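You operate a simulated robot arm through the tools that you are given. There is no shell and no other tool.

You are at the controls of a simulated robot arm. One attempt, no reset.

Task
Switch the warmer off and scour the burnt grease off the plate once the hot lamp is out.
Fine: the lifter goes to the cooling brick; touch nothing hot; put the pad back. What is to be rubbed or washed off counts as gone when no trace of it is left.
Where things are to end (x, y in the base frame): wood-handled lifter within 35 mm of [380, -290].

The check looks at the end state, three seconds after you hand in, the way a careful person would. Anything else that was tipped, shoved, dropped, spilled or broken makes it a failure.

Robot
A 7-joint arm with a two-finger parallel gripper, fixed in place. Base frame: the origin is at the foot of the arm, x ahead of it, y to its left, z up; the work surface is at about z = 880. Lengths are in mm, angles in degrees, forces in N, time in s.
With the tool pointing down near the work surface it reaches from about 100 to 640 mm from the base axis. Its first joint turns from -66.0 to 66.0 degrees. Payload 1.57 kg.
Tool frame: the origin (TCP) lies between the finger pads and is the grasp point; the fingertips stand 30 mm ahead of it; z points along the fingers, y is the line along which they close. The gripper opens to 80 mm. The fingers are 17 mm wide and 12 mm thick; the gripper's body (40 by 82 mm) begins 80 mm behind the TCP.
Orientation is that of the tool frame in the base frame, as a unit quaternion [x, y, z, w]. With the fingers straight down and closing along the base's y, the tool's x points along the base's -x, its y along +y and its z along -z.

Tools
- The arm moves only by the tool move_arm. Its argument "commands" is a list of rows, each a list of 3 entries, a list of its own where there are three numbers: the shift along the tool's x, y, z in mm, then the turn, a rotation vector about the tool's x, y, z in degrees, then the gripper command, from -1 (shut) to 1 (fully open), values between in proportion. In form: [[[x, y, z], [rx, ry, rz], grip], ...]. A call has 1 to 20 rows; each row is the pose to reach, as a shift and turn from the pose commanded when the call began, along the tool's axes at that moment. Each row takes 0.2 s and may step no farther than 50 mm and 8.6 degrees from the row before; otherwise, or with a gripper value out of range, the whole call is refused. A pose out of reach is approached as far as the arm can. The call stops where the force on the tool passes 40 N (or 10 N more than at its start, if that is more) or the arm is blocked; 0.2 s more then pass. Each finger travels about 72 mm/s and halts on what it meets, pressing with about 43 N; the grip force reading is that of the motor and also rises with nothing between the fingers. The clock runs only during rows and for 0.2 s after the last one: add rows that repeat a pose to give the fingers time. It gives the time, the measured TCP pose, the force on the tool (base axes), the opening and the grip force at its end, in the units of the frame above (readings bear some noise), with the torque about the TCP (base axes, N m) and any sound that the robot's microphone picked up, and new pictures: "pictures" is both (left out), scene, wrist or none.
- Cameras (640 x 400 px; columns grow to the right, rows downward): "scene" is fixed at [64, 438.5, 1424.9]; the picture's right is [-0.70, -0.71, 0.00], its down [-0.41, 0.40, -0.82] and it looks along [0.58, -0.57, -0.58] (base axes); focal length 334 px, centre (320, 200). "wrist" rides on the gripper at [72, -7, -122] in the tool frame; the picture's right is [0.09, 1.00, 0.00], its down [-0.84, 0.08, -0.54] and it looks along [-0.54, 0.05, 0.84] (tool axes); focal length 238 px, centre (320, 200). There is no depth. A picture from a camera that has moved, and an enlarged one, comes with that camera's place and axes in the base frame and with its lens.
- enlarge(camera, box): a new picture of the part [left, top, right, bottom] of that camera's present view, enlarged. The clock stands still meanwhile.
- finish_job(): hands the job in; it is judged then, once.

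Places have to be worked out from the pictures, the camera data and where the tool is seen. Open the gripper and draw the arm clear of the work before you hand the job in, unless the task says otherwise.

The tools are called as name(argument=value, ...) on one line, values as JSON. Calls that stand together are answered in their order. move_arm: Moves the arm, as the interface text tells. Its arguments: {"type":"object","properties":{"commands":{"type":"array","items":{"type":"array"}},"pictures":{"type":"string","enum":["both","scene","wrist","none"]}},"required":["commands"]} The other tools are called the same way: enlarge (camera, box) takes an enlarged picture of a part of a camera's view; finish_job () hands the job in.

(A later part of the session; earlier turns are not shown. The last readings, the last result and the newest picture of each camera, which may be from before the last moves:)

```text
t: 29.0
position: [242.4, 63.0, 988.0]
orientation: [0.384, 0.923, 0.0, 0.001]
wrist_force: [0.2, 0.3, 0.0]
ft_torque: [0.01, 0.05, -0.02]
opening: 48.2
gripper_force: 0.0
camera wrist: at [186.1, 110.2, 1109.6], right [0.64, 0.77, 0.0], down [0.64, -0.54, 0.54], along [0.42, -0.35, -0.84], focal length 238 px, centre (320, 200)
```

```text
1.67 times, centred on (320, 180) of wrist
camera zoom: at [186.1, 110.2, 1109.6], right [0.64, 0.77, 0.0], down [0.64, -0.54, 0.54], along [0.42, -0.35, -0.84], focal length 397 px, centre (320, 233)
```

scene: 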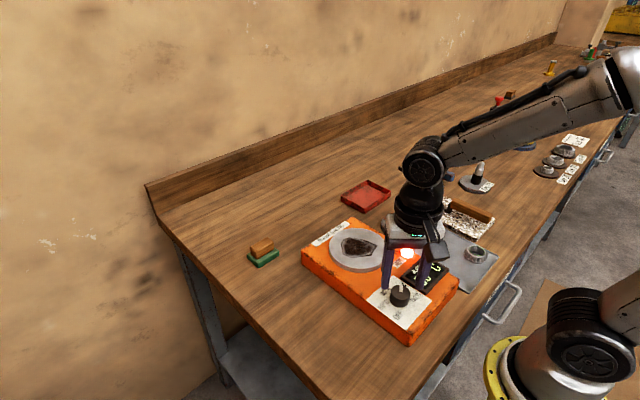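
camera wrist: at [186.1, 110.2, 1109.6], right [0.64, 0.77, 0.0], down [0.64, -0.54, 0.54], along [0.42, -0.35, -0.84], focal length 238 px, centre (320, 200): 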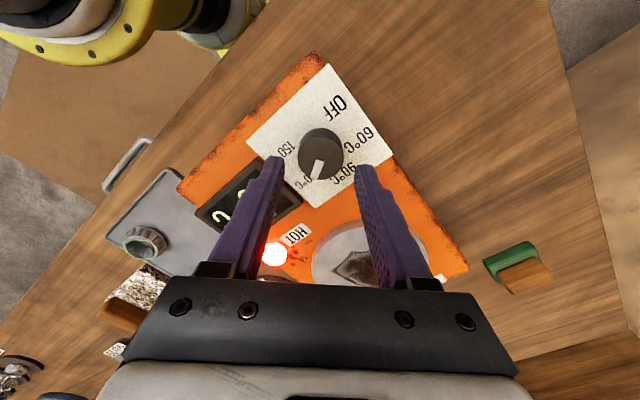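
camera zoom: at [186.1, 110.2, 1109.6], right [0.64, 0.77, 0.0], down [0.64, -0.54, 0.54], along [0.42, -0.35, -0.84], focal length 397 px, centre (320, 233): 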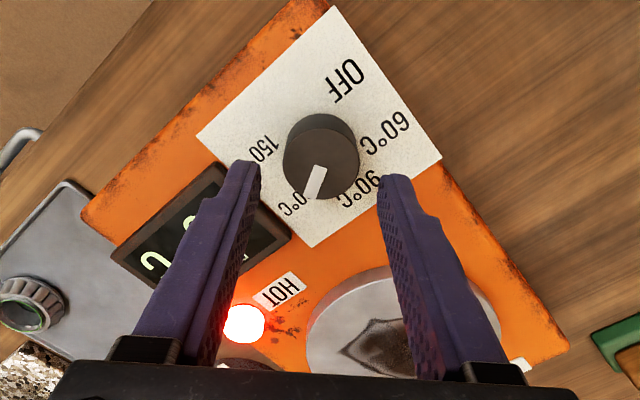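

The tool is at about (242, 63.7) and the knob at about (239.5, 66): I shift 3.5 mm along tool x and descend to z ≈ 965, fingertips just above the face.

move_arm(commands=[[[3.5, 0, 4], [0, 0, 0], 0.2], [[3.5, 0, 12], [0, 0, 0], 0.2], [[3.5, 0, 18], [0, 0, 0], 0.2], [[3.5, 0, 22], [0, 0, 0], 0.2], [[3.5, 0, 22], [0, 0, 0], 0.2]])

enlarge(camera="scene", box=[340, 230, 460, 330])

enlarge(camera="wrist", box=[220, 60, 420, 300])

```text
t: 30.2
position: [240.4, 64.0, 967.7]
orientation: [0.383, 0.924, -0.001, 0.001]
wrist_force: [-0.1, 0.2, -0.2]
ft_torque: [0.01, 0.0, -0.01]
opening: 48.3
gripper_force: 0.1
camera wrist: at [185.1, 111.5, 1088.7], right [0.64, 0.77, 0.0], down [0.64, -0.54, 0.54], along [0.42, -0.35, -0.84], focal length 238 px, centre (320, 200)
```

scene: 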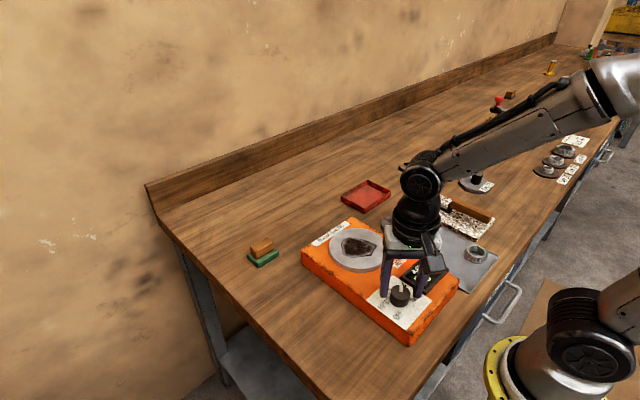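
wrist: 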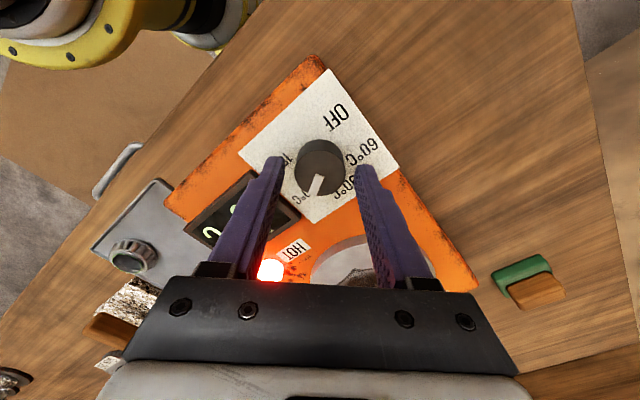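

```text
4.00 times, centred on (400, 280) of scene
camera zoom: at [64.0, 438.5, 1424.9], right [-0.7, -0.71, 0.0], down [-0.41, 0.4, -0.82], along [0.58, -0.57, -0.58], focal length 1335 px, centre (0, -120)
```

zoom: 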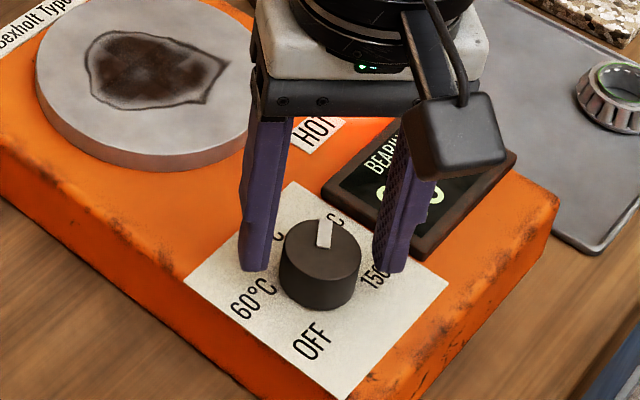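

```text
1.67 times, centred on (320, 180) of wrist
camera zoom: at [185.1, 111.5, 1088.7], right [0.64, 0.77, 0.0], down [0.64, -0.54, 0.54], along [0.42, -0.35, -0.84], focal length 397 px, centre (320, 233)
```

zoom: 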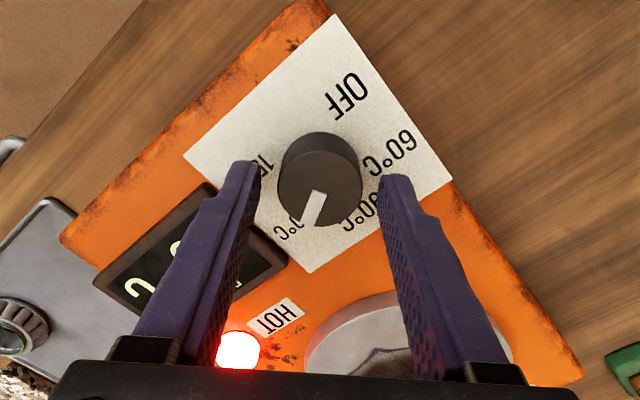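

Tips line up around the knob. I go 2 mm lower and close on it.

move_arm(commands=[[[0, 0, 2], [0, 0, 0], 0.2], [[0, 0, 2], [0, 0, 0], -1], [[0, 0, 2], [0, 0, 0], -1], [[0, 0, 2], [0, 0, 0], -1]], pictures="scene")

enlarge(camera="scene", box=[340, 230, 460, 330])

```text
t: 31.2
position: [239.8, 63.6, 965.8]
orientation: [0.384, 0.923, 0.0, 0.001]
wrist_force: [-0.9, -3.2, 3.7]
ft_torque: [-0.13, 0.05, 0.02]
opening: 33.2
gripper_force: 41.7
```

scene: 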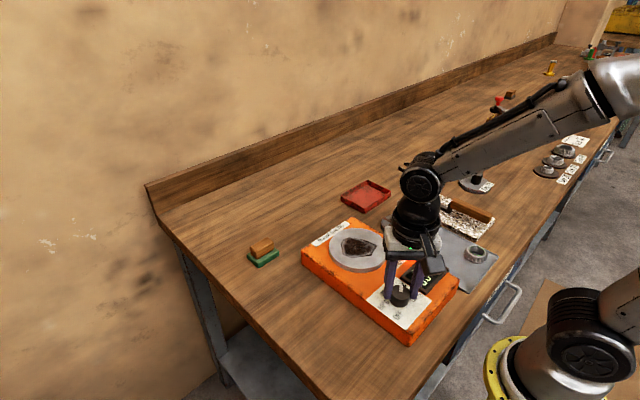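

```text
4.00 times, centred on (400, 280) of scene
camera zoom: at [63.9, 438.4, 1424.9], right [-0.7, -0.71, 0.0], down [-0.41, 0.4, -0.82], along [0.58, -0.57, -0.58], focal length 1335 px, centre (0, -120)
```

zoom: 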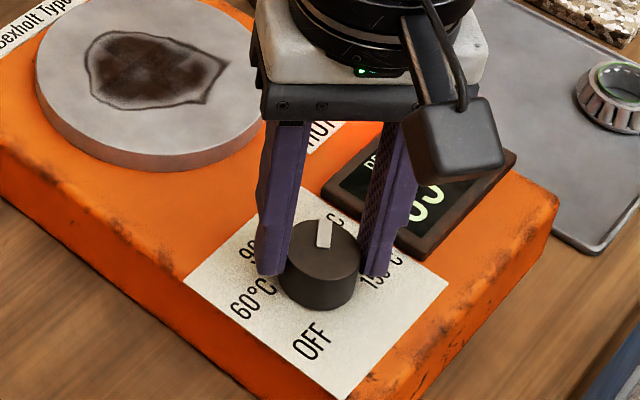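

Knob gripped (33 mm) with small side forces. I turn counter-clockwise (tool rz negative) 45° first and check.

move_arm(commands=[[[0, 0, 0], [0, 0, -5], -1], [[0, 0, 0], [0, 0, -13], -1], [[0, 0, 0], [0, 0, -21], -1], [[0, 0, 0], [0, 0, -29], -1], [[0, 0, 0], [0, 0, -37], -1], [[0, 0, 0], [0, 0, -45], -1], [[0, 0, 0], [0, 0, -45], -1]])

enlarge(camera="scene", box=[340, 230, 460, 330])

```text
t: 32.2
position: [241.3, 64.3, 967.6]
orientation: [0.146, 0.989, -0.001, 0.002]
wrist_force: [-2.8, -3.4, 2.9]
ft_torque: [-0.23, -0.03, 0.03]
opening: 33.4
gripper_force: 41.6
stopped in row 5: the force on the tool passed its limit at 40 N (the readings are from after the stop); the commanded pose is now the measured one
camera wrist: at [169.5, 80.5, 1086.9], right [0.2, 0.98, 0.0], down [0.82, -0.17, 0.54], along [0.53, -0.11, -0.84], focal length 238 px, centre (320, 200)
```

scene: 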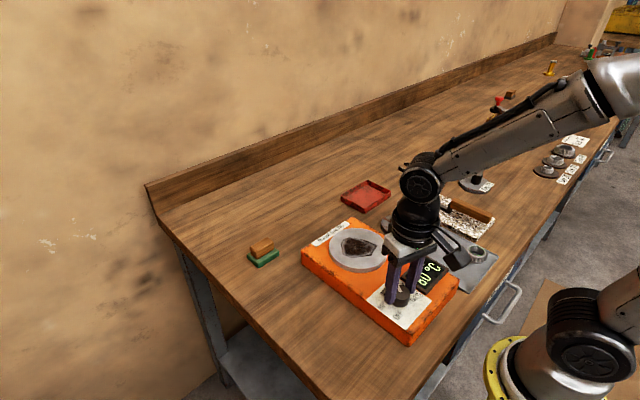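
wrist: 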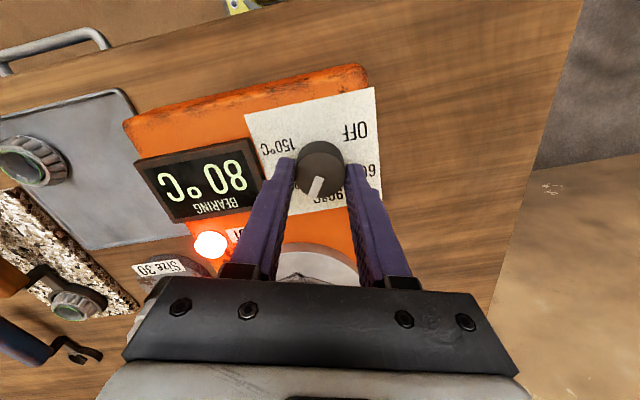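

```text
4.00 times, centred on (400, 280) of scene
camera zoom: at [63.9, 438.4, 1424.9], right [-0.7, -0.71, 0.0], down [-0.41, 0.4, -0.82], along [0.58, -0.57, -0.58], focal length 1335 px, centre (0, -120)
```

zoom: 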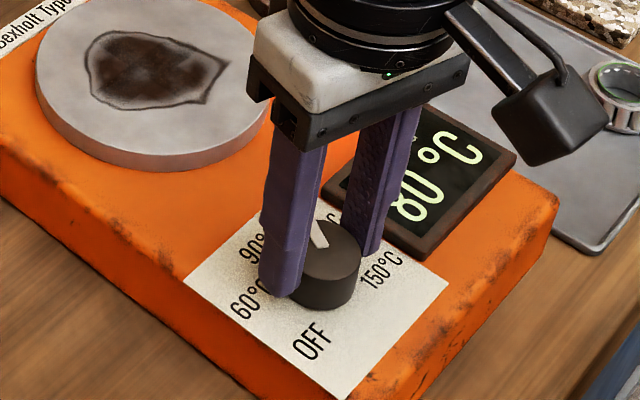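

The knob turned about 30° with the tool, but the force limit hit, so my axis is a bit off-centre. I look closely to re-centre.

enlarge(camera="wrist", box=[260, 110, 390, 240])

enlarge(camera="scene", box=[380, 265, 430, 315])

```text
3.08 times, centred on (325, 175) of wrist
camera zoom: at [169.5, 80.5, 1086.9], right [0.2, 0.98, 0.0], down [0.82, -0.17, 0.54], along [0.53, -0.11, -0.84], focal length 733 px, centre (305, 277)
```

zoom: 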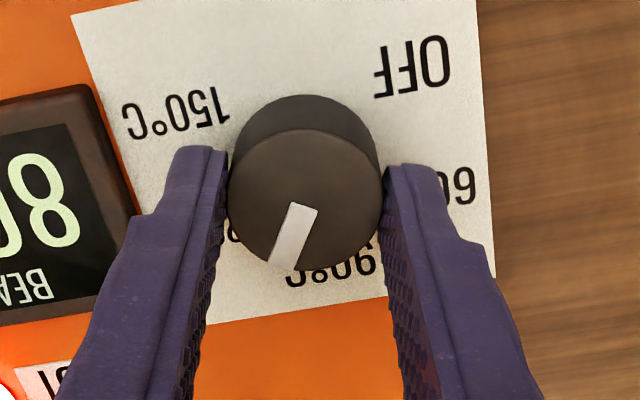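

```text
8.00 times, centred on (405, 290) of scene
camera zoom: at [63.9, 438.4, 1424.9], right [-0.7, -0.71, 0.0], down [-0.41, 0.4, -0.82], along [0.58, -0.57, -0.58], focal length 2671 px, centre (-360, -520)
```

zoom: 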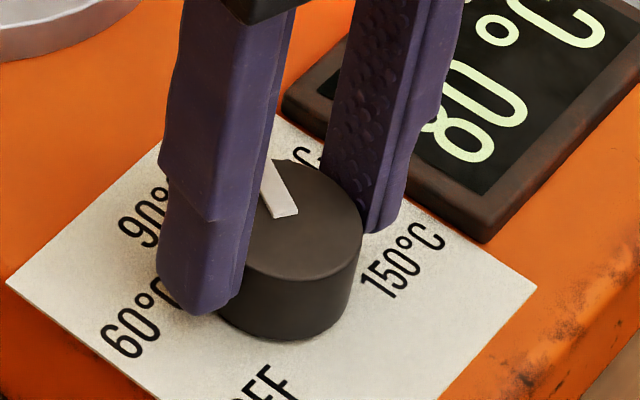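

In the tool frame the knob's axis lies about 2 mm toward tool +x. I release, re-centre, turn back to about +52° with the fingers open around the knob, and grip again.

move_arm(commands=[[[0, 0, 0], [0, 0, 0], 0], [[0, 0, 0], [0, 0, 0], 0.2], [[2, -0.5, 0], [0, 0, 0], 0.2], [[2, -0.5, 0], [0, 0, 7], 0.2], [[2, -0.5, 0], [0, 0, 15], 0.2], [[2, -0.5, 0], [0, 0, 23], 0.2], [[2, -0.5, 0], [0, 0, 30], 0.2], [[2, -0.5, 0], [0, 0, 35], 0.2], [[2, -0.5, 0], [0, 0, 35], 0.2]])

enlarge(camera="wrist", box=[260, 110, 390, 240])

enlarge(camera="scene", box=[370, 255, 440, 325])

```text
t: 34.2
position: [239.6, 66.1, 966.5]
orientation: [0.437, 0.899, 0.001, 0.002]
wrist_force: [0.4, 0.2, 0.7]
ft_torque: [-0.03, 0.02, -0.02]
opening: 48.1
gripper_force: 0.1
camera wrist: at [188.9, 118.8, 1087.1], right [0.73, 0.69, 0.0], down [0.58, -0.61, 0.54], along [0.37, -0.4, -0.84], focal length 238 px, centre (320, 200)
```

scene: 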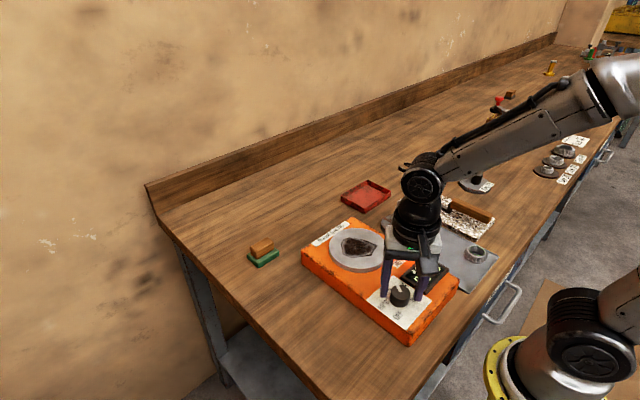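
wrist: 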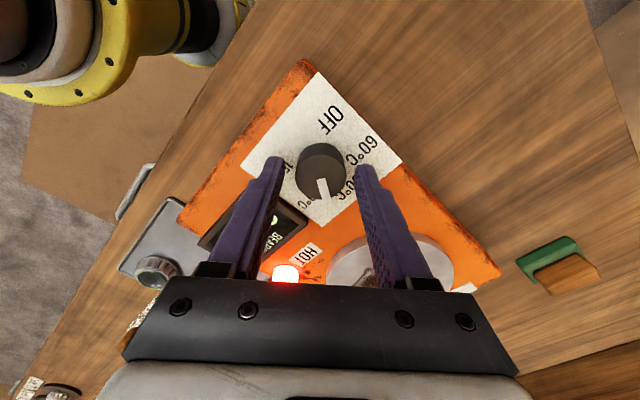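

```text
3.08 times, centred on (325, 175) of wrist
camera zoom: at [188.9, 118.8, 1087.1], right [0.73, 0.69, 0.0], down [0.58, -0.61, 0.54], along [0.37, -0.4, -0.84], focal length 733 px, centre (305, 277)
```

zoom: 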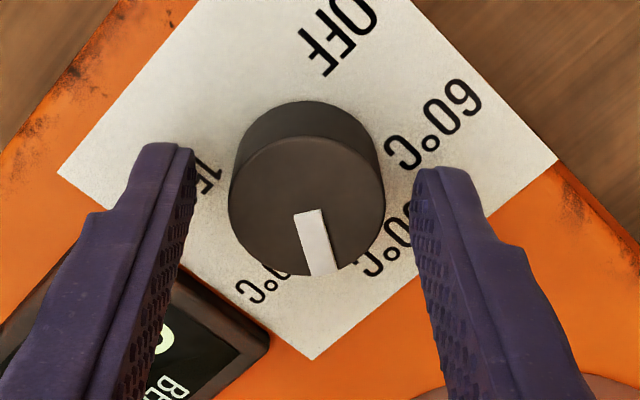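

```text
5.71 times, centred on (405, 290) of scene
camera zoom: at [64.0, 438.5, 1424.9], right [-0.7, -0.71, 0.0], down [-0.41, 0.4, -0.82], along [0.58, -0.57, -0.58], focal length 1908 px, centre (-166, -314)
```

zoom: 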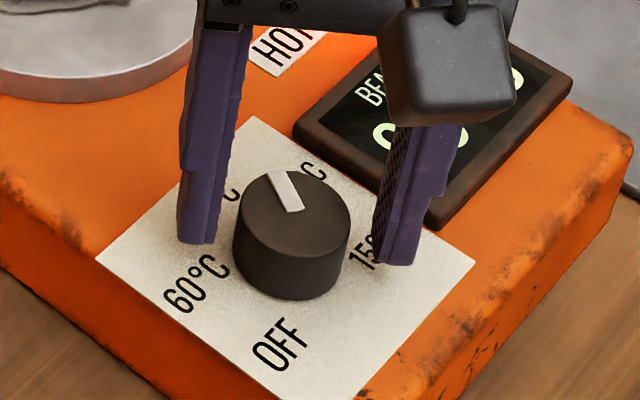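

Now the knob is centred within about 0.5 mm in the tool frame. I close and sweep counter-clockwise again.

move_arm(commands=[[[-0.5, -0.2, 1], [0, 0, 0], -1], [[-0.5, -0.2, 1], [0, 0, 0], -1], [[-0.5, -0.2, 1], [0, 0, 0], -1], [[-0.5, -0.2, 1], [0, 0, 0], -1], [[-0.5, -0.2, 1], [0, 0, -7], -1], [[-0.5, -0.2, 1], [0, 0, -14], -1], [[-0.5, -0.2, 1], [0, 0, -21], -1], [[-0.5, -0.2, 1], [0, 0, -28], -1], [[-0.5, -0.2, 1], [0, 0, -35], -1], [[-0.5, -0.2, 1], [0, 0, -42], -1], [[-0.5, -0.2, 1], [0, 0, -49], -1], [[-0.5, -0.2, 1], [0, 0, -56], -1], [[-0.5, -0.2, 1], [0, 0, -63], -1], [[-0.5, -0.2, 1], [0, 0, -70], -1], [[-0.5, -0.2, 1], [0, 0, -77], -1], [[-0.5, -0.2, 1], [0, 0, -84], -1]])

enlarge(camera="wrist", box=[260, 110, 390, 240])

enlarge(camera="scene", box=[370, 255, 440, 325])

```text
t: 36.0
position: [239.2, 65.2, 966.1]
orientation: [0.235, 0.972, 0.002, 0.004]
wrist_force: [-2.5, 0.2, 2.4]
ft_torque: [-0.04, -0.18, 0.0]
opening: 33.1
gripper_force: 41.2
stopped in row 8: the force on the tool passed its limit at 41 N (the readings are from after the stop); the commanded pose is now the measured one
camera wrist: at [171.1, 93.1, 1086.5], right [0.37, 0.93, 0.0], down [0.78, -0.31, 0.55], along [0.51, -0.2, -0.84], focal length 238 px, centre (320, 200)
```

scene: 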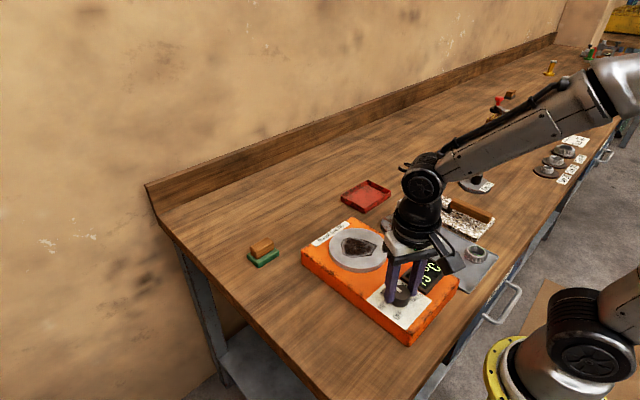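
wrist: 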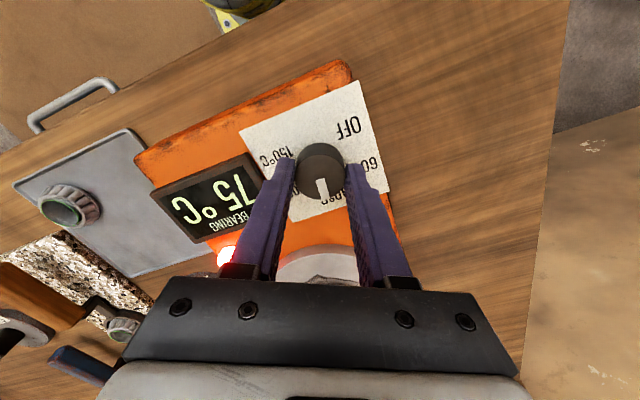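

```text
3.08 times, centred on (325, 175) of wrist
camera zoom: at [171.1, 93.1, 1086.5], right [0.37, 0.93, 0.0], down [0.78, -0.31, 0.55], along [0.51, -0.2, -0.84], focal length 733 px, centre (305, 277)
```

zoom: 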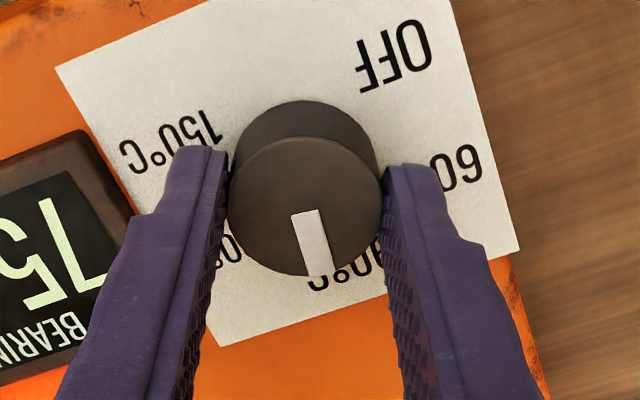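

```text
5.71 times, centred on (405, 290) of scene
camera zoom: at [63.9, 438.5, 1424.9], right [-0.7, -0.71, 0.0], down [-0.41, 0.4, -0.82], along [0.58, -0.57, -0.58], focal length 1908 px, centre (-166, -314)
```

zoom: 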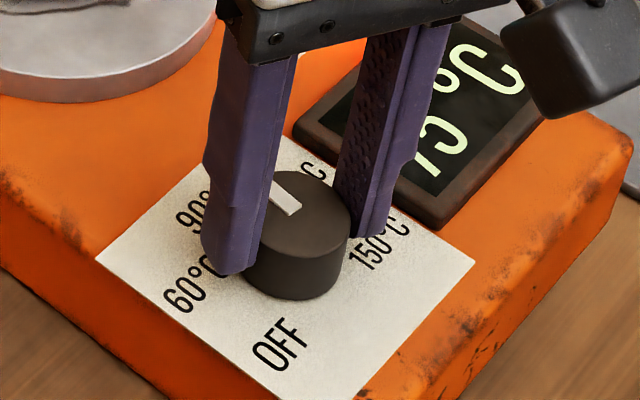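

It turned another 25° before the limit. I stay gripped and turn in a small slow step to see which way the side force builds.

move_arm(commands=[[[0, 0, 0], [0, 0, -3], -1], [[0, 0, 0], [0, 0, -6], -1], [[0, 0, 0], [0, 0, -9], -1], [[0, 0, 0], [0, 0, -12], -1], [[0, 0, 0], [0, 0, -12], -1]], pictures="none")

```text
t: 37.2
position: [239.3, 64.1, 965.5]
orientation: [0.133, 0.991, 0.001, 0.004]
wrist_force: [-7.5, -1.6, 14.2]
ft_torque: [-0.08, 0.18, 0.0]
opening: 33.4
gripper_force: 41.3
```

The growing force is mostly vertical (+14 N), so the fingertips are probably pressing on the face. I raise 2 mm and read again.

move_arm(commands=[[[0, 0, -1], [0, 0, 0], -1], [[0, 0, -2], [0, 0, 0], -1], [[0, 0, -2], [0, 0, 0], -1]], pictures="none")

```text
t: 38.0
position: [240.1, 65.9, 965.5]
orientation: [0.133, 0.991, -0.001, 0.002]
wrist_force: [0.7, -1.3, -21.6]
ft_torque: [-0.23, -0.79, 0.03]
opening: 33.5
gripper_force: 41.1
```

The grip simply couples stiffly to the knob (~18 N/mm), so I settle back 1.2 mm and turn on more slowly.

move_arm(commands=[[[0, 0, 1.2], [0, 0, 0], -1], [[0, 0, 1.2], [0, 0, -3], -1], [[0, 0, 1.2], [0, 0, -6], -1], [[0, 0, 1.2], [0, 0, -9], -1], [[0, 0, 1.2], [0, 0, -12], -1], [[0, 0, 1.2], [0, 0, -15], -1], [[0, 0, 1.2], [0, 0, -18], -1], [[0, 0, 1.2], [0, 0, -21], -1], [[0, 0, 1.2], [0, 0, -21], -1]], pictures="none")

```text
t: 40.0
position: [239.3, 64.9, 965.4]
orientation: [-0.052, 0.999, -0.001, 0.003]
wrist_force: [-0.8, -8.8, -15.2]
ft_torque: [-0.41, 0.75, 0.03]
opening: 33.4
gripper_force: 40.3
```

Works smoothly now (yaw at -6°). I trim the small offsets and continue.

move_arm(commands=[[[0, -0.4, 0.8], [0, 0, 0], -1], [[0, -0.4, 0.8], [0, 0, -3], -1], [[0, -0.4, 0.8], [0, 0, -6], -1], [[0, -0.4, 0.8], [0, 0, -9], -1], [[0, -0.4, 0.8], [0, 0, -12], -1], [[0, -0.4, 0.8], [0, 0, -15], -1], [[0, -0.4, 0.8], [0, 0, -18], -1], [[0, -0.4, 0.8], [0, 0, -21], -1], [[0, -0.4, 0.8], [0, 0, -21], -1]])

enlarge(camera="wrist", box=[260, 110, 390, 240])

```text
t: 42.0
position: [239.4, 64.0, 966.8]
orientation: [-0.232, 0.973, -0.002, 0.004]
wrist_force: [-7.4, -5.9, -1.1]
ft_torque: [-0.27, 0.4, 0.0]
opening: 33.0
gripper_force: 40.5
camera wrist: at [176.9, 27.3, 1086.6], right [-0.53, 0.85, 0.0], down [0.71, 0.45, 0.55], along [0.47, 0.29, -0.84], focal length 238 px, centre (320, 200)
```

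scene: 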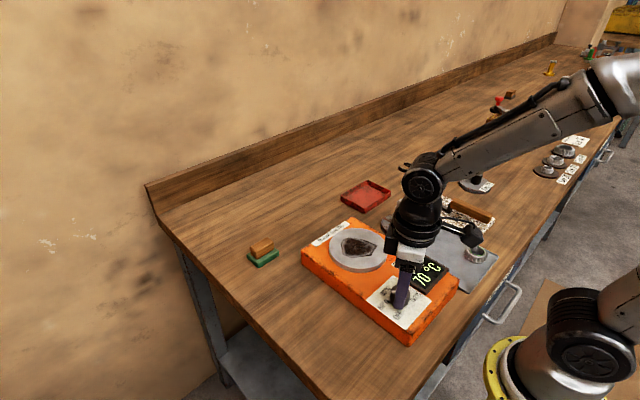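
wrist: 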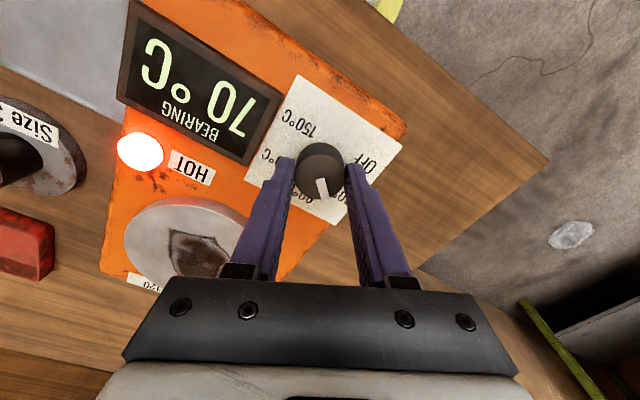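

```text
3.08 times, centred on (325, 175) of wrist
camera zoom: at [176.9, 27.3, 1086.6], right [-0.53, 0.85, 0.0], down [0.71, 0.45, 0.55], along [0.47, 0.29, -0.84], focal length 733 px, centre (305, 277)
```

zoom: 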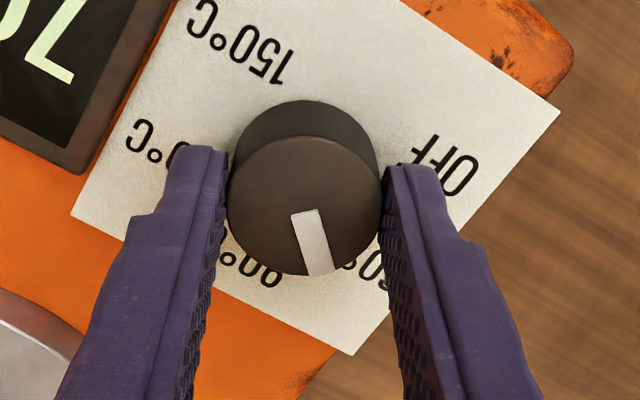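

The pointer has gone past 90 °C toward 60 °C (about 47° now, OFF at 120°). I trim 0.5 mm and continue the slow turn.

move_arm(commands=[[[0.5, -0.1, 0], [0, 0, 0], -1], [[0.5, -0.1, 0], [0, 0, -3], -1], [[0.5, -0.1, 0], [0, 0, -6], -1], [[0.5, -0.1, 0], [0, 0, -9], -1], [[0.5, -0.1, 0], [0, 0, -12], -1], [[0.5, -0.1, 0], [0, 0, -15], -1], [[0.5, -0.1, 0], [0, 0, -18], -1], [[0.5, -0.1, 0], [0, 0, -21], -1], [[0.5, -0.1, 0], [0, 0, -21], -1]], pictures="none")

move_arm(commands=[[[0, 0, 0], [0, 0, -3], -1], [[0, 0, 0], [0, 0, -6], -1], [[0, 0, 0], [0, 0, -9], -1], [[0, 0, 0], [0, 0, -12], -1], [[0, 0, 0], [0, 0, -15], -1], [[0, 0, 0], [0, 0, -18], -1], [[0, 0, 0], [0, 0, -21], -1], [[0, 0, 0], [0, 0, -21], -1]])

enlarge(camera="wrist", box=[260, 110, 390, 240])

```text
t: 44.0
position: [238.5, 65.1, 964.9]
orientation: [-0.405, 0.914, -0.001, 0.004]
wrist_force: [-8.3, -8.1, 22.1]
ft_torque: [0.32, -0.26, 0.05]
opening: 33.3
gripper_force: 41.6
```

```text
t: 45.8
position: [239.9, 64.8, 965.2]
orientation: [-0.565, 0.825, -0.002, 0.004]
wrist_force: [9.5, -8.0, -4.0]
ft_torque: [0.32, -0.6, -0.02]
opening: 33.1
gripper_force: 41.2
camera wrist: at [218.3, -3.8, 1086.8], right [-0.96, 0.27, -0.01], down [0.22, 0.81, 0.54], along [0.16, 0.52, -0.84], focal length 238 px, centre (320, 200)
```

scene: 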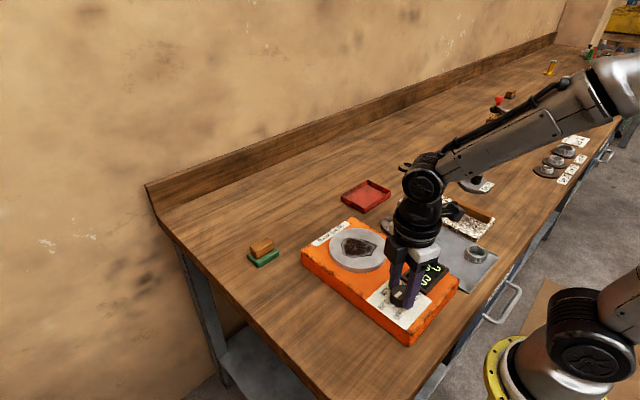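
wrist: 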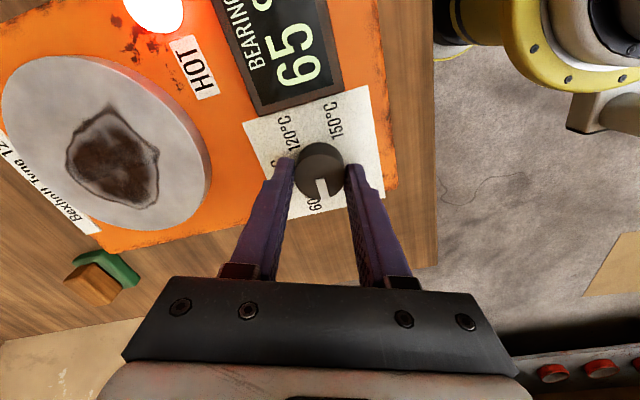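

```text
3.08 times, centred on (325, 175) of wrist
camera zoom: at [218.3, -3.8, 1086.8], right [-0.96, 0.27, -0.01], down [0.22, 0.81, 0.54], along [0.16, 0.52, -0.84], focal length 733 px, centre (305, 277)
```

zoom: 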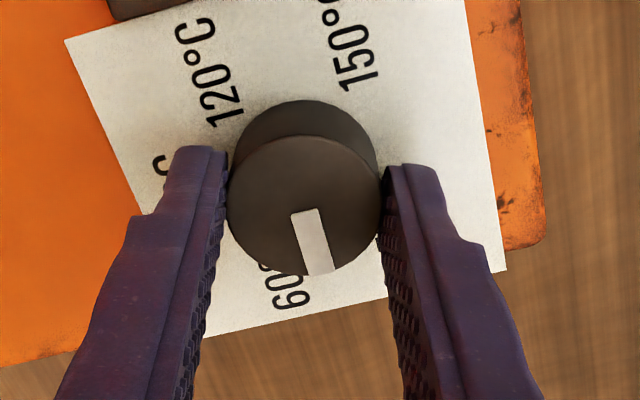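

Pointer is now past 60 °C (~88°); OFF is about 32° further. I trim and continue.

move_arm(commands=[[[0.2, -0.5, 0], [0, 0, 0], -1], [[0.2, -0.5, 0], [0, 0, -3], -1], [[0.2, -0.5, 0], [0, 0, -6], -1], [[0.2, -0.5, 0], [0, 0, -9], -1], [[0.2, -0.5, 0], [0, 0, -12], -1], [[0.2, -0.5, 0], [0, 0, -15], -1], [[0.2, -0.5, 0], [0, 0, -18], -1], [[0.2, -0.5, 0], [0, 0, -21], -1], [[0.2, -0.5, 0], [0, 0, -24], -1], [[0.2, -0.5, 0], [0, 0, -24], -1]])

enlarge(camera="wrist", box=[260, 110, 390, 240])

```text
t: 48.0
position: [240.1, 65.7, 965.5]
orientation: [0.724, -0.69, 0.003, -0.003]
wrist_force: [6.6, 12.8, -10.6]
ft_torque: [0.78, -0.24, 0.0]
opening: 33.6
gripper_force: 41.5
camera wrist: at [248.7, -6.0, 1087.1], right [-0.99, -0.14, -0.01], down [-0.12, 0.83, 0.54], along [-0.07, 0.54, -0.84], focal length 238 px, centre (320, 200)
```

scene: 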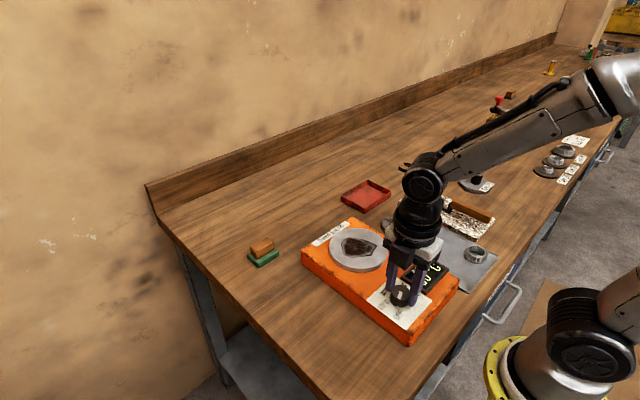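
wrist: 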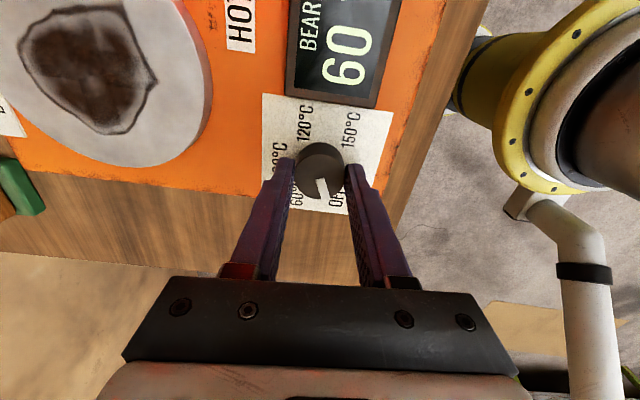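

```text
3.08 times, centred on (325, 175) of wrist
camera zoom: at [248.7, -6.0, 1087.1], right [-0.99, -0.14, -0.01], down [-0.12, 0.83, 0.54], along [-0.07, 0.54, -0.84], focal length 733 px, centre (305, 277)
```

zoom: 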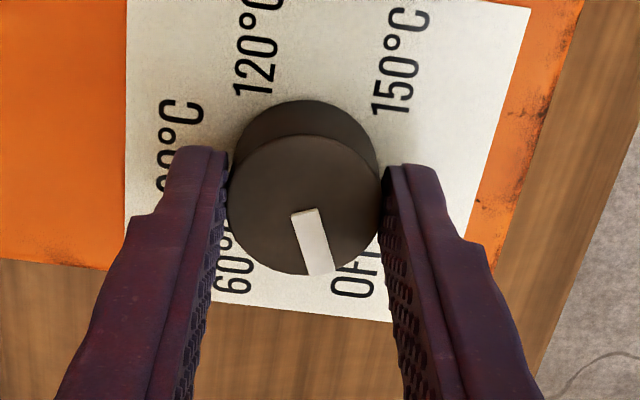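

The pointer is about 10° short of OFF. I trim and turn on 12°.

move_arm(commands=[[[-0.4, -0.3, 0.4], [0, 0, 0], -1], [[-0.5, -0.4, 0.5], [0, 0, -3], -1], [[-0.5, -0.4, 0.5], [0, 0, -6], -1], [[-0.5, -0.4, 0.5], [0, 0, -9], -1], [[-0.5, -0.4, 0.5], [0, 0, -11], -1], [[-0.5, -0.4, 0.5], [0, 0, -11], -1]])

enlarge(camera="wrist", box=[260, 110, 390, 240])

```text
t: 49.4
position: [240.0, 64.9, 963.9]
orientation: [0.787, -0.616, 0.005, -0.002]
wrist_force: [-9.4, -7.2, 34.3]
ft_torque: [-0.35, 0.48, -0.34]
opening: 33.5
gripper_force: 41.1
camera wrist: at [262.3, -2.7, 1086.1], right [-0.94, -0.33, -0.01], down [-0.28, 0.79, 0.54], along [-0.17, 0.51, -0.84], focal length 238 px, centre (320, 200)
```

scene: 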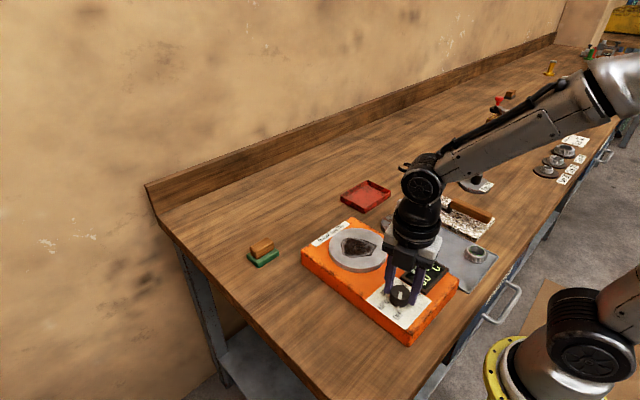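
wrist: 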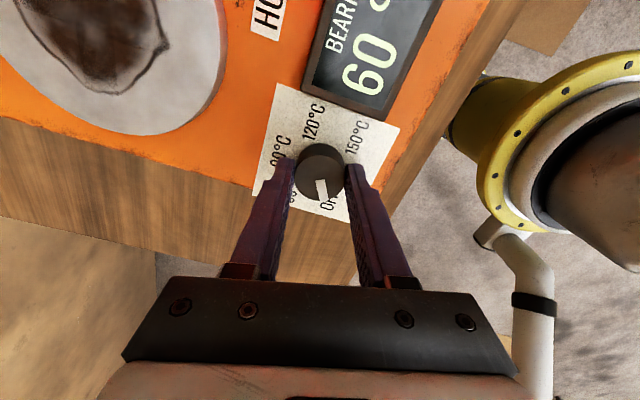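

```text
3.08 times, centred on (325, 175) of wrist
camera zoom: at [262.3, -2.7, 1086.1], right [-0.94, -0.33, -0.01], down [-0.28, 0.79, 0.54], along [-0.17, 0.51, -0.84], focal length 733 px, centre (305, 277)
```

zoom: 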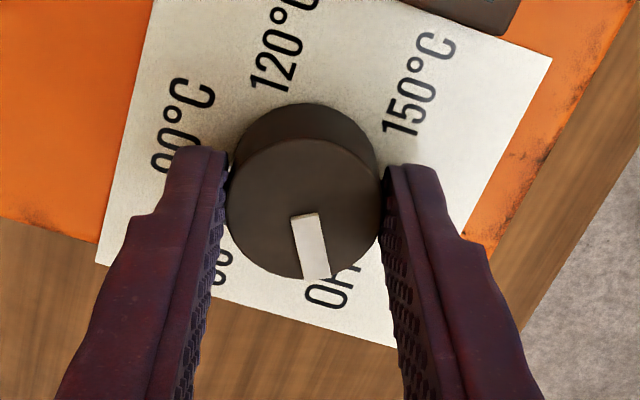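

The torque about z now resists (-0.34 N m), so the knob seems to be at its OFF stop. I relieve the vertical force, open, and back up to see it.

move_arm(commands=[[[0, 0, -1.5], [0, 0, 0], -1], [[0, 0, -1.5], [0, 0, 0], 0], [[0, 0, -1.5], [0, 0, 0], 0.2], [[0, 0, -1.5], [0, 0, 0], 0.2], [[0, 0, -15], [0, 0, 0], 0.2], [[0, 0, -45], [0, 0, 0], 0.2], [[0, 0, -75], [0, 0, 0], 0.2]])

enlarge(camera="wrist", box=[230, 80, 420, 240])

enlarge(camera="scene", box=[340, 230, 460, 330])

```text
t: 51.0
position: [238.4, 65.0, 1039.0]
orientation: [0.787, -0.617, 0.003, -0.002]
wrist_force: [-0.4, 0.7, -0.1]
ft_torque: [0.02, 0.0, 0.02]
opening: 48.2
gripper_force: 0.1
camera wrist: at [260.6, -2.3, 1161.0], right [-0.95, -0.33, -0.01], down [-0.28, 0.79, 0.54], along [-0.17, 0.51, -0.84], focal length 238 px, centre (320, 200)
```

scene: 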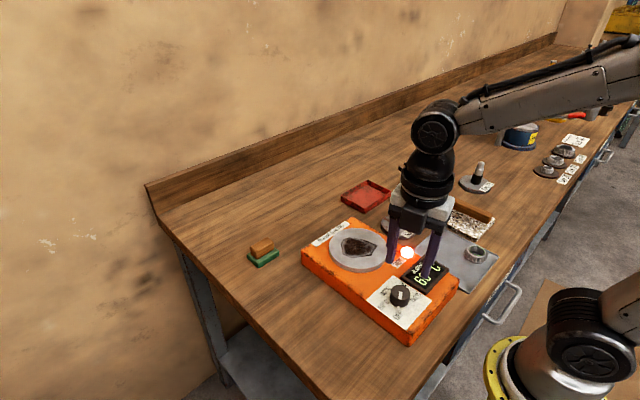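
wrist: 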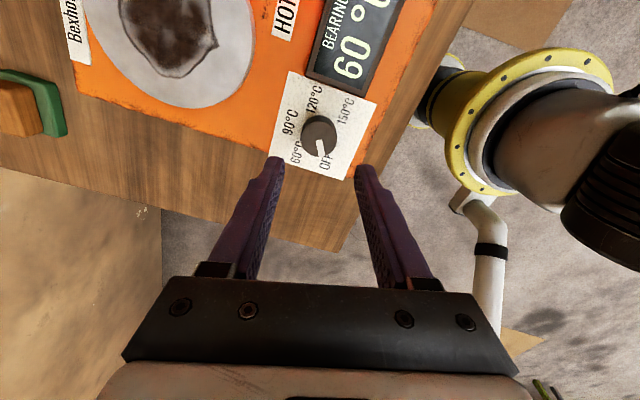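

```text
2.50 times, centred on (325, 160) of wrist
camera zoom: at [260.6, -2.3, 1161.0], right [-0.95, -0.33, -0.01], down [-0.28, 0.79, 0.54], along [-0.17, 0.51, -0.84], focal length 596 px, centre (308, 300)
```

zoom: 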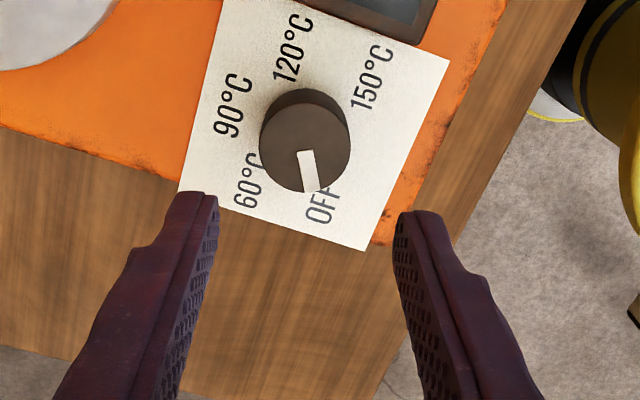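

```text
4.00 times, centred on (400, 280) of scene
camera zoom: at [64.0, 438.5, 1424.9], right [-0.7, -0.71, 0.0], down [-0.41, 0.4, -0.82], along [0.58, -0.57, -0.58], focal length 1335 px, centre (0, -120)
```

zoom: 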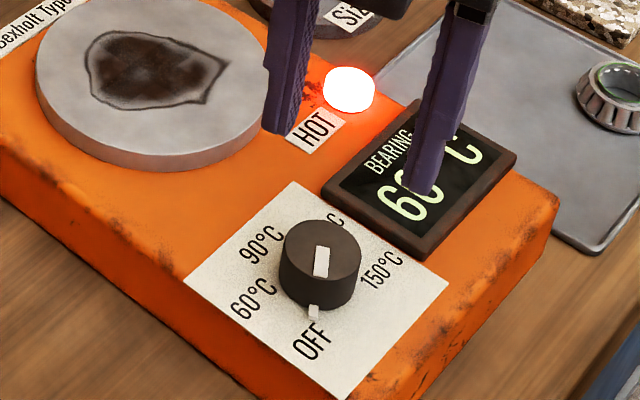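

The pointer now sits at OFF, though the HOT lamp is still lit, so I leave the plate alone. Meanwhile I swing back upright and go look at the pad, judged near (531, 150).

move_arm(commands=[[[0, -5, -20], [0, 0, 8], 0.2], [[-2, -23, -40], [0, 0, 16], 0.2], [[-4, -42, -50], [0, 0, 24], 0.2], [[-6, -61, -50], [0, 0, 32], 0.2], [[-8, -80, -50], [0, 0, 40], 0.2], [[-10, -100, -50], [0, 0, 48], 0.2], [[-12, -120, -50], [0, 0, 56], 0.2], [[-14, -140, -50], [0, 0, 64], 0.2], [[-16, -160, -50], [0, 0, 72], 0.2], [[-18, -180, -45], [0, 0, 80], 0.2], [[-20, -200, -40], [0, 0, 88], 0.2], [[-22, -220, -35], [0, 0, 96], 0.2], [[-24, -240, -30], [0, 0, 103.8], 0.2], [[-24.9, -254.9, -20], [0, 0, 103.8], 0.2], [[-24.9, -254.9, -20], [0, 0, 103.8], 0.2]])

enlarge(camera="wrist", box=[240, 100, 440, 260])

enlarge(camera="scene", box=[230, 220, 310, 280])

```text
t: 54.2
position: [483.1, 149.2, 1061.2]
orientation: [0.001, 1.0, 0.0, 0.004]
wrist_force: [-0.3, -0.1, -0.5]
ft_torque: [0.02, 0.0, -0.02]
opening: 47.9
gripper_force: 0.0
camera wrist: at [408.8, 142.7, 1182.0], right [-0.09, 1.0, 0.0], down [0.83, 0.08, 0.55], along [0.55, 0.05, -0.84], focal length 238 px, centre (320, 200)
```

scene: 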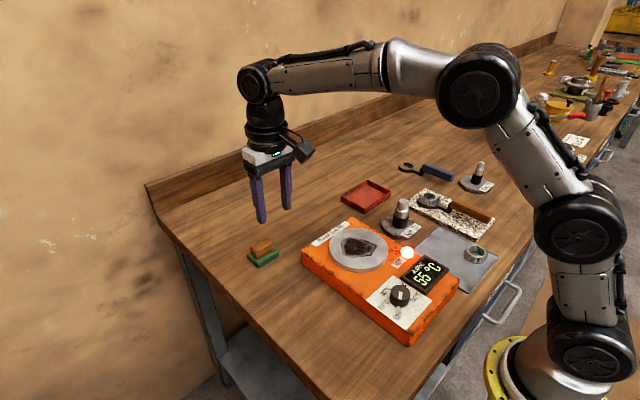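
wrist: 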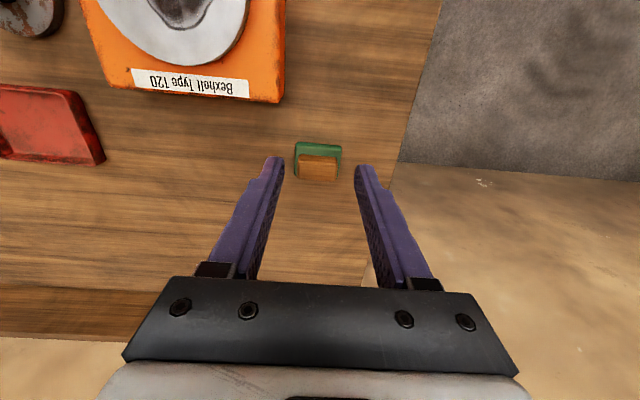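

```text
2.50 times, centred on (340, 180) of wrist
camera zoom: at [408.8, 142.7, 1182.0], right [-0.09, 1.0, 0.0], down [0.83, 0.08, 0.55], along [0.55, 0.05, -0.84], focal length 596 px, centre (270, 250)
```

zoom: 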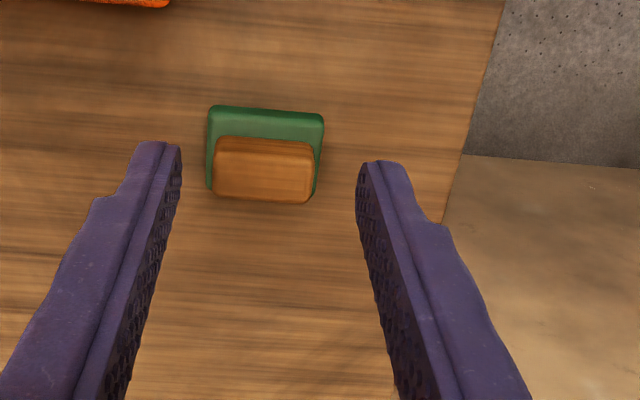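

```text
6.67 times, centred on (270, 250) of scene
camera zoom: at [64.0, 438.5, 1424.9], right [-0.7, -0.71, 0.0], down [-0.41, 0.4, -0.82], along [0.58, -0.57, -0.58], focal length 2226 px, centre (653, -133)
```

zoom: 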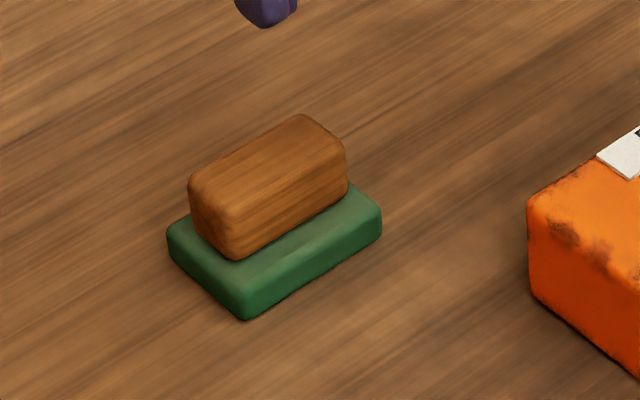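

The pad is a green scourer (~60×35 mm) with a wood block (~48×25 mm, top z ≈ 922) centred at about (536, 151), square to the axes. I move above it, open wider, and correct a half-degree tilt.

move_arm(commands=[[[-18, 0.5, 10], [0, 0.2, 0], 0.6], [[-36, 1, 25], [0, 0.46, 0], 0.6], [[-53.5, 1.8, 45], [0, 0.46, 0], 0.6], [[-53.5, 1.8, 80], [0, 0.46, 0], 0.6], [[-53.5, 1.8, 80], [0, 0.46, 0], 0.6]])

enlarge(camera="wrist", box=[240, 60, 400, 220])

enlarge(camera="scene", box=[220, 190, 320, 280])

```text
t: 55.4
position: [533.3, 149.9, 982.5]
orientation: [0.0, 1.0, -0.001, 0.0]
wrist_force: [-0.8, -0.8, -0.2]
ft_torque: [-0.03, 0.02, -0.02]
opening: 64.0
gripper_force: 0.0
camera wrist: at [461.8, 143.8, 1103.2], right [-0.09, 1.0, 0.0], down [0.84, 0.08, 0.54], along [0.54, 0.05, -0.84], focal length 238 px, centre (320, 200)
```

scene: 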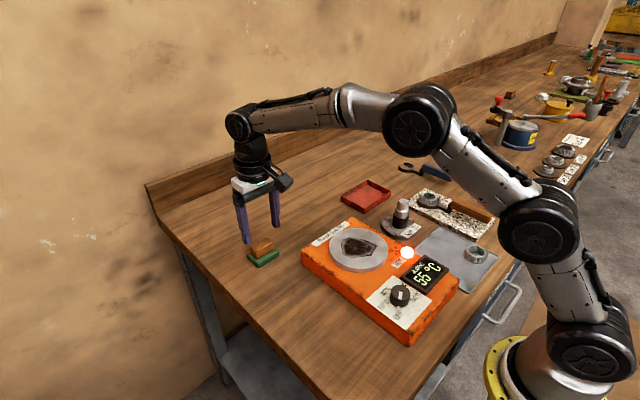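
wrist: 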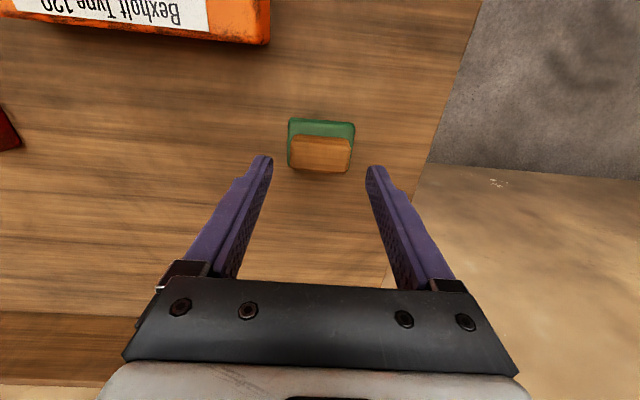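

```text
2.50 times, centred on (320, 140) of wrist
camera zoom: at [461.8, 143.8, 1103.2], right [-0.09, 1.0, 0.0], down [0.84, 0.08, 0.54], along [0.54, 0.05, -0.84], focal length 596 px, centre (320, 350)
```

zoom: 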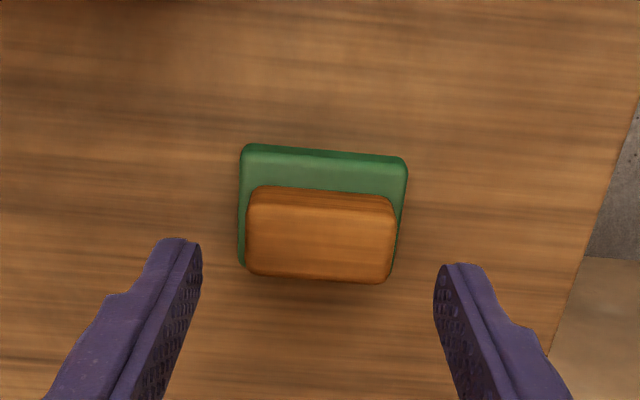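

```text
4.44 times, centred on (270, 235) of scene
camera zoom: at [64.0, 438.5, 1424.9], right [-0.7, -0.71, 0.0], down [-0.41, 0.4, -0.82], along [0.58, -0.57, -0.58], focal length 1484 px, centre (542, 44)
```

zoom: 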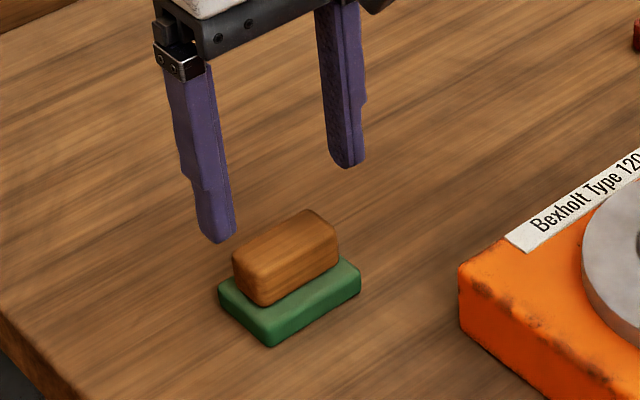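

The block centre is ~3.5 mm further out in x than the TCP and centred in y. I descend around it to z ≈ 931 (tips just above the green).

move_arm(commands=[[[-3.5, 0, 15], [0, 0, 0], 0.6], [[-3.5, 0, 30], [0, 0, 0], 0.6], [[-3.5, 0, 44], [0, 0, 0], 0.6], [[-3.5, 0, 50], [0, 0, 0], 0.6], [[-3.5, 0, 50], [0, 0, 0], 0.6]])

enlarge(camera="wrist", box=[240, 60, 400, 220])

enlarge(camera="scene", box=[220, 210, 300, 280])

```text
t: 56.6
position: [537.2, 152.0, 932.6]
orientation: [0.001, 1.0, 0.0, 0.0]
wrist_force: [0.6, -0.1, 0.0]
ft_torque: [-0.02, 0.03, 0.01]
opening: 64.0
gripper_force: 0.0
camera wrist: at [465.8, 146.6, 1053.6], right [-0.09, 1.0, 0.0], down [0.84, 0.08, 0.54], along [0.54, 0.05, -0.84], focal length 238 px, centre (320, 200)
```

scene: 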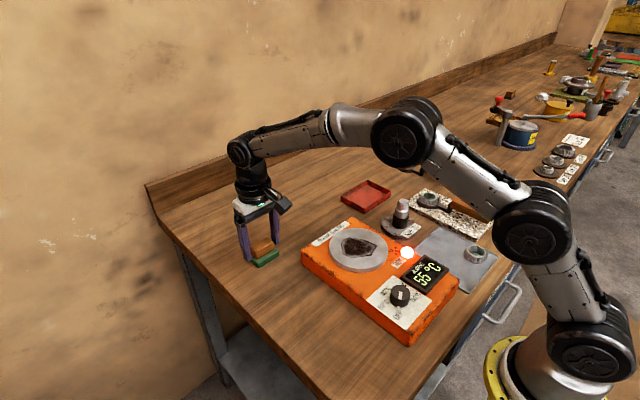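
wrist: 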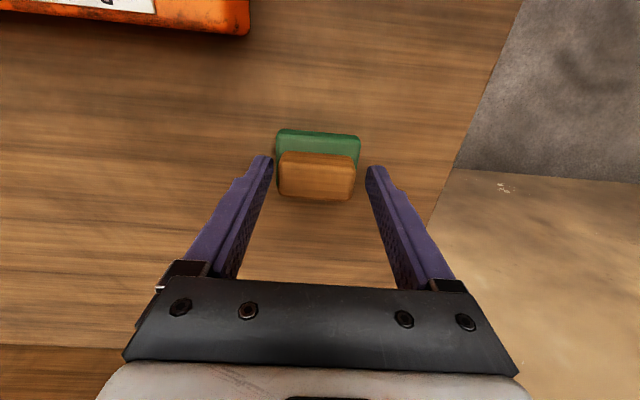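

```text
2.50 times, centred on (320, 140) of wrist
camera zoom: at [465.8, 146.6, 1053.6], right [-0.09, 1.0, 0.0], down [0.84, 0.08, 0.54], along [0.54, 0.05, -0.84], focal length 596 px, centre (320, 350)
```

zoom: 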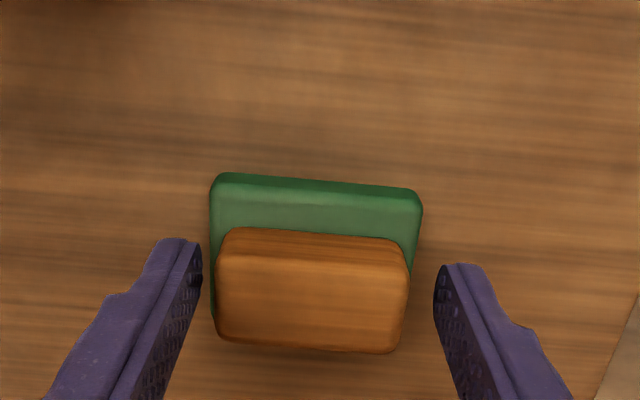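

```text
5.71 times, centred on (260, 245) of scene
camera zoom: at [64.0, 438.5, 1424.9], right [-0.7, -0.71, 0.0], down [-0.41, 0.4, -0.82], along [0.58, -0.57, -0.58], focal length 1908 px, centre (663, -57)
```

zoom: 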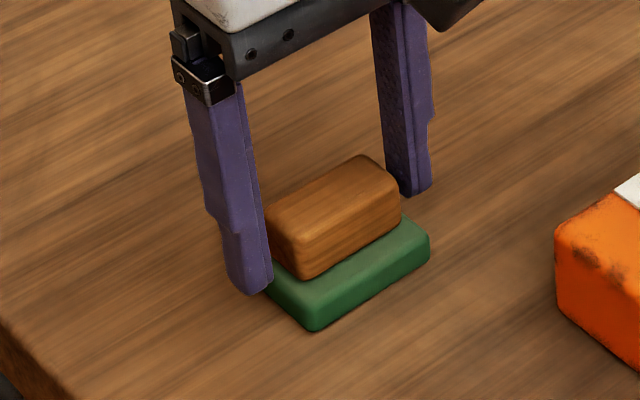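

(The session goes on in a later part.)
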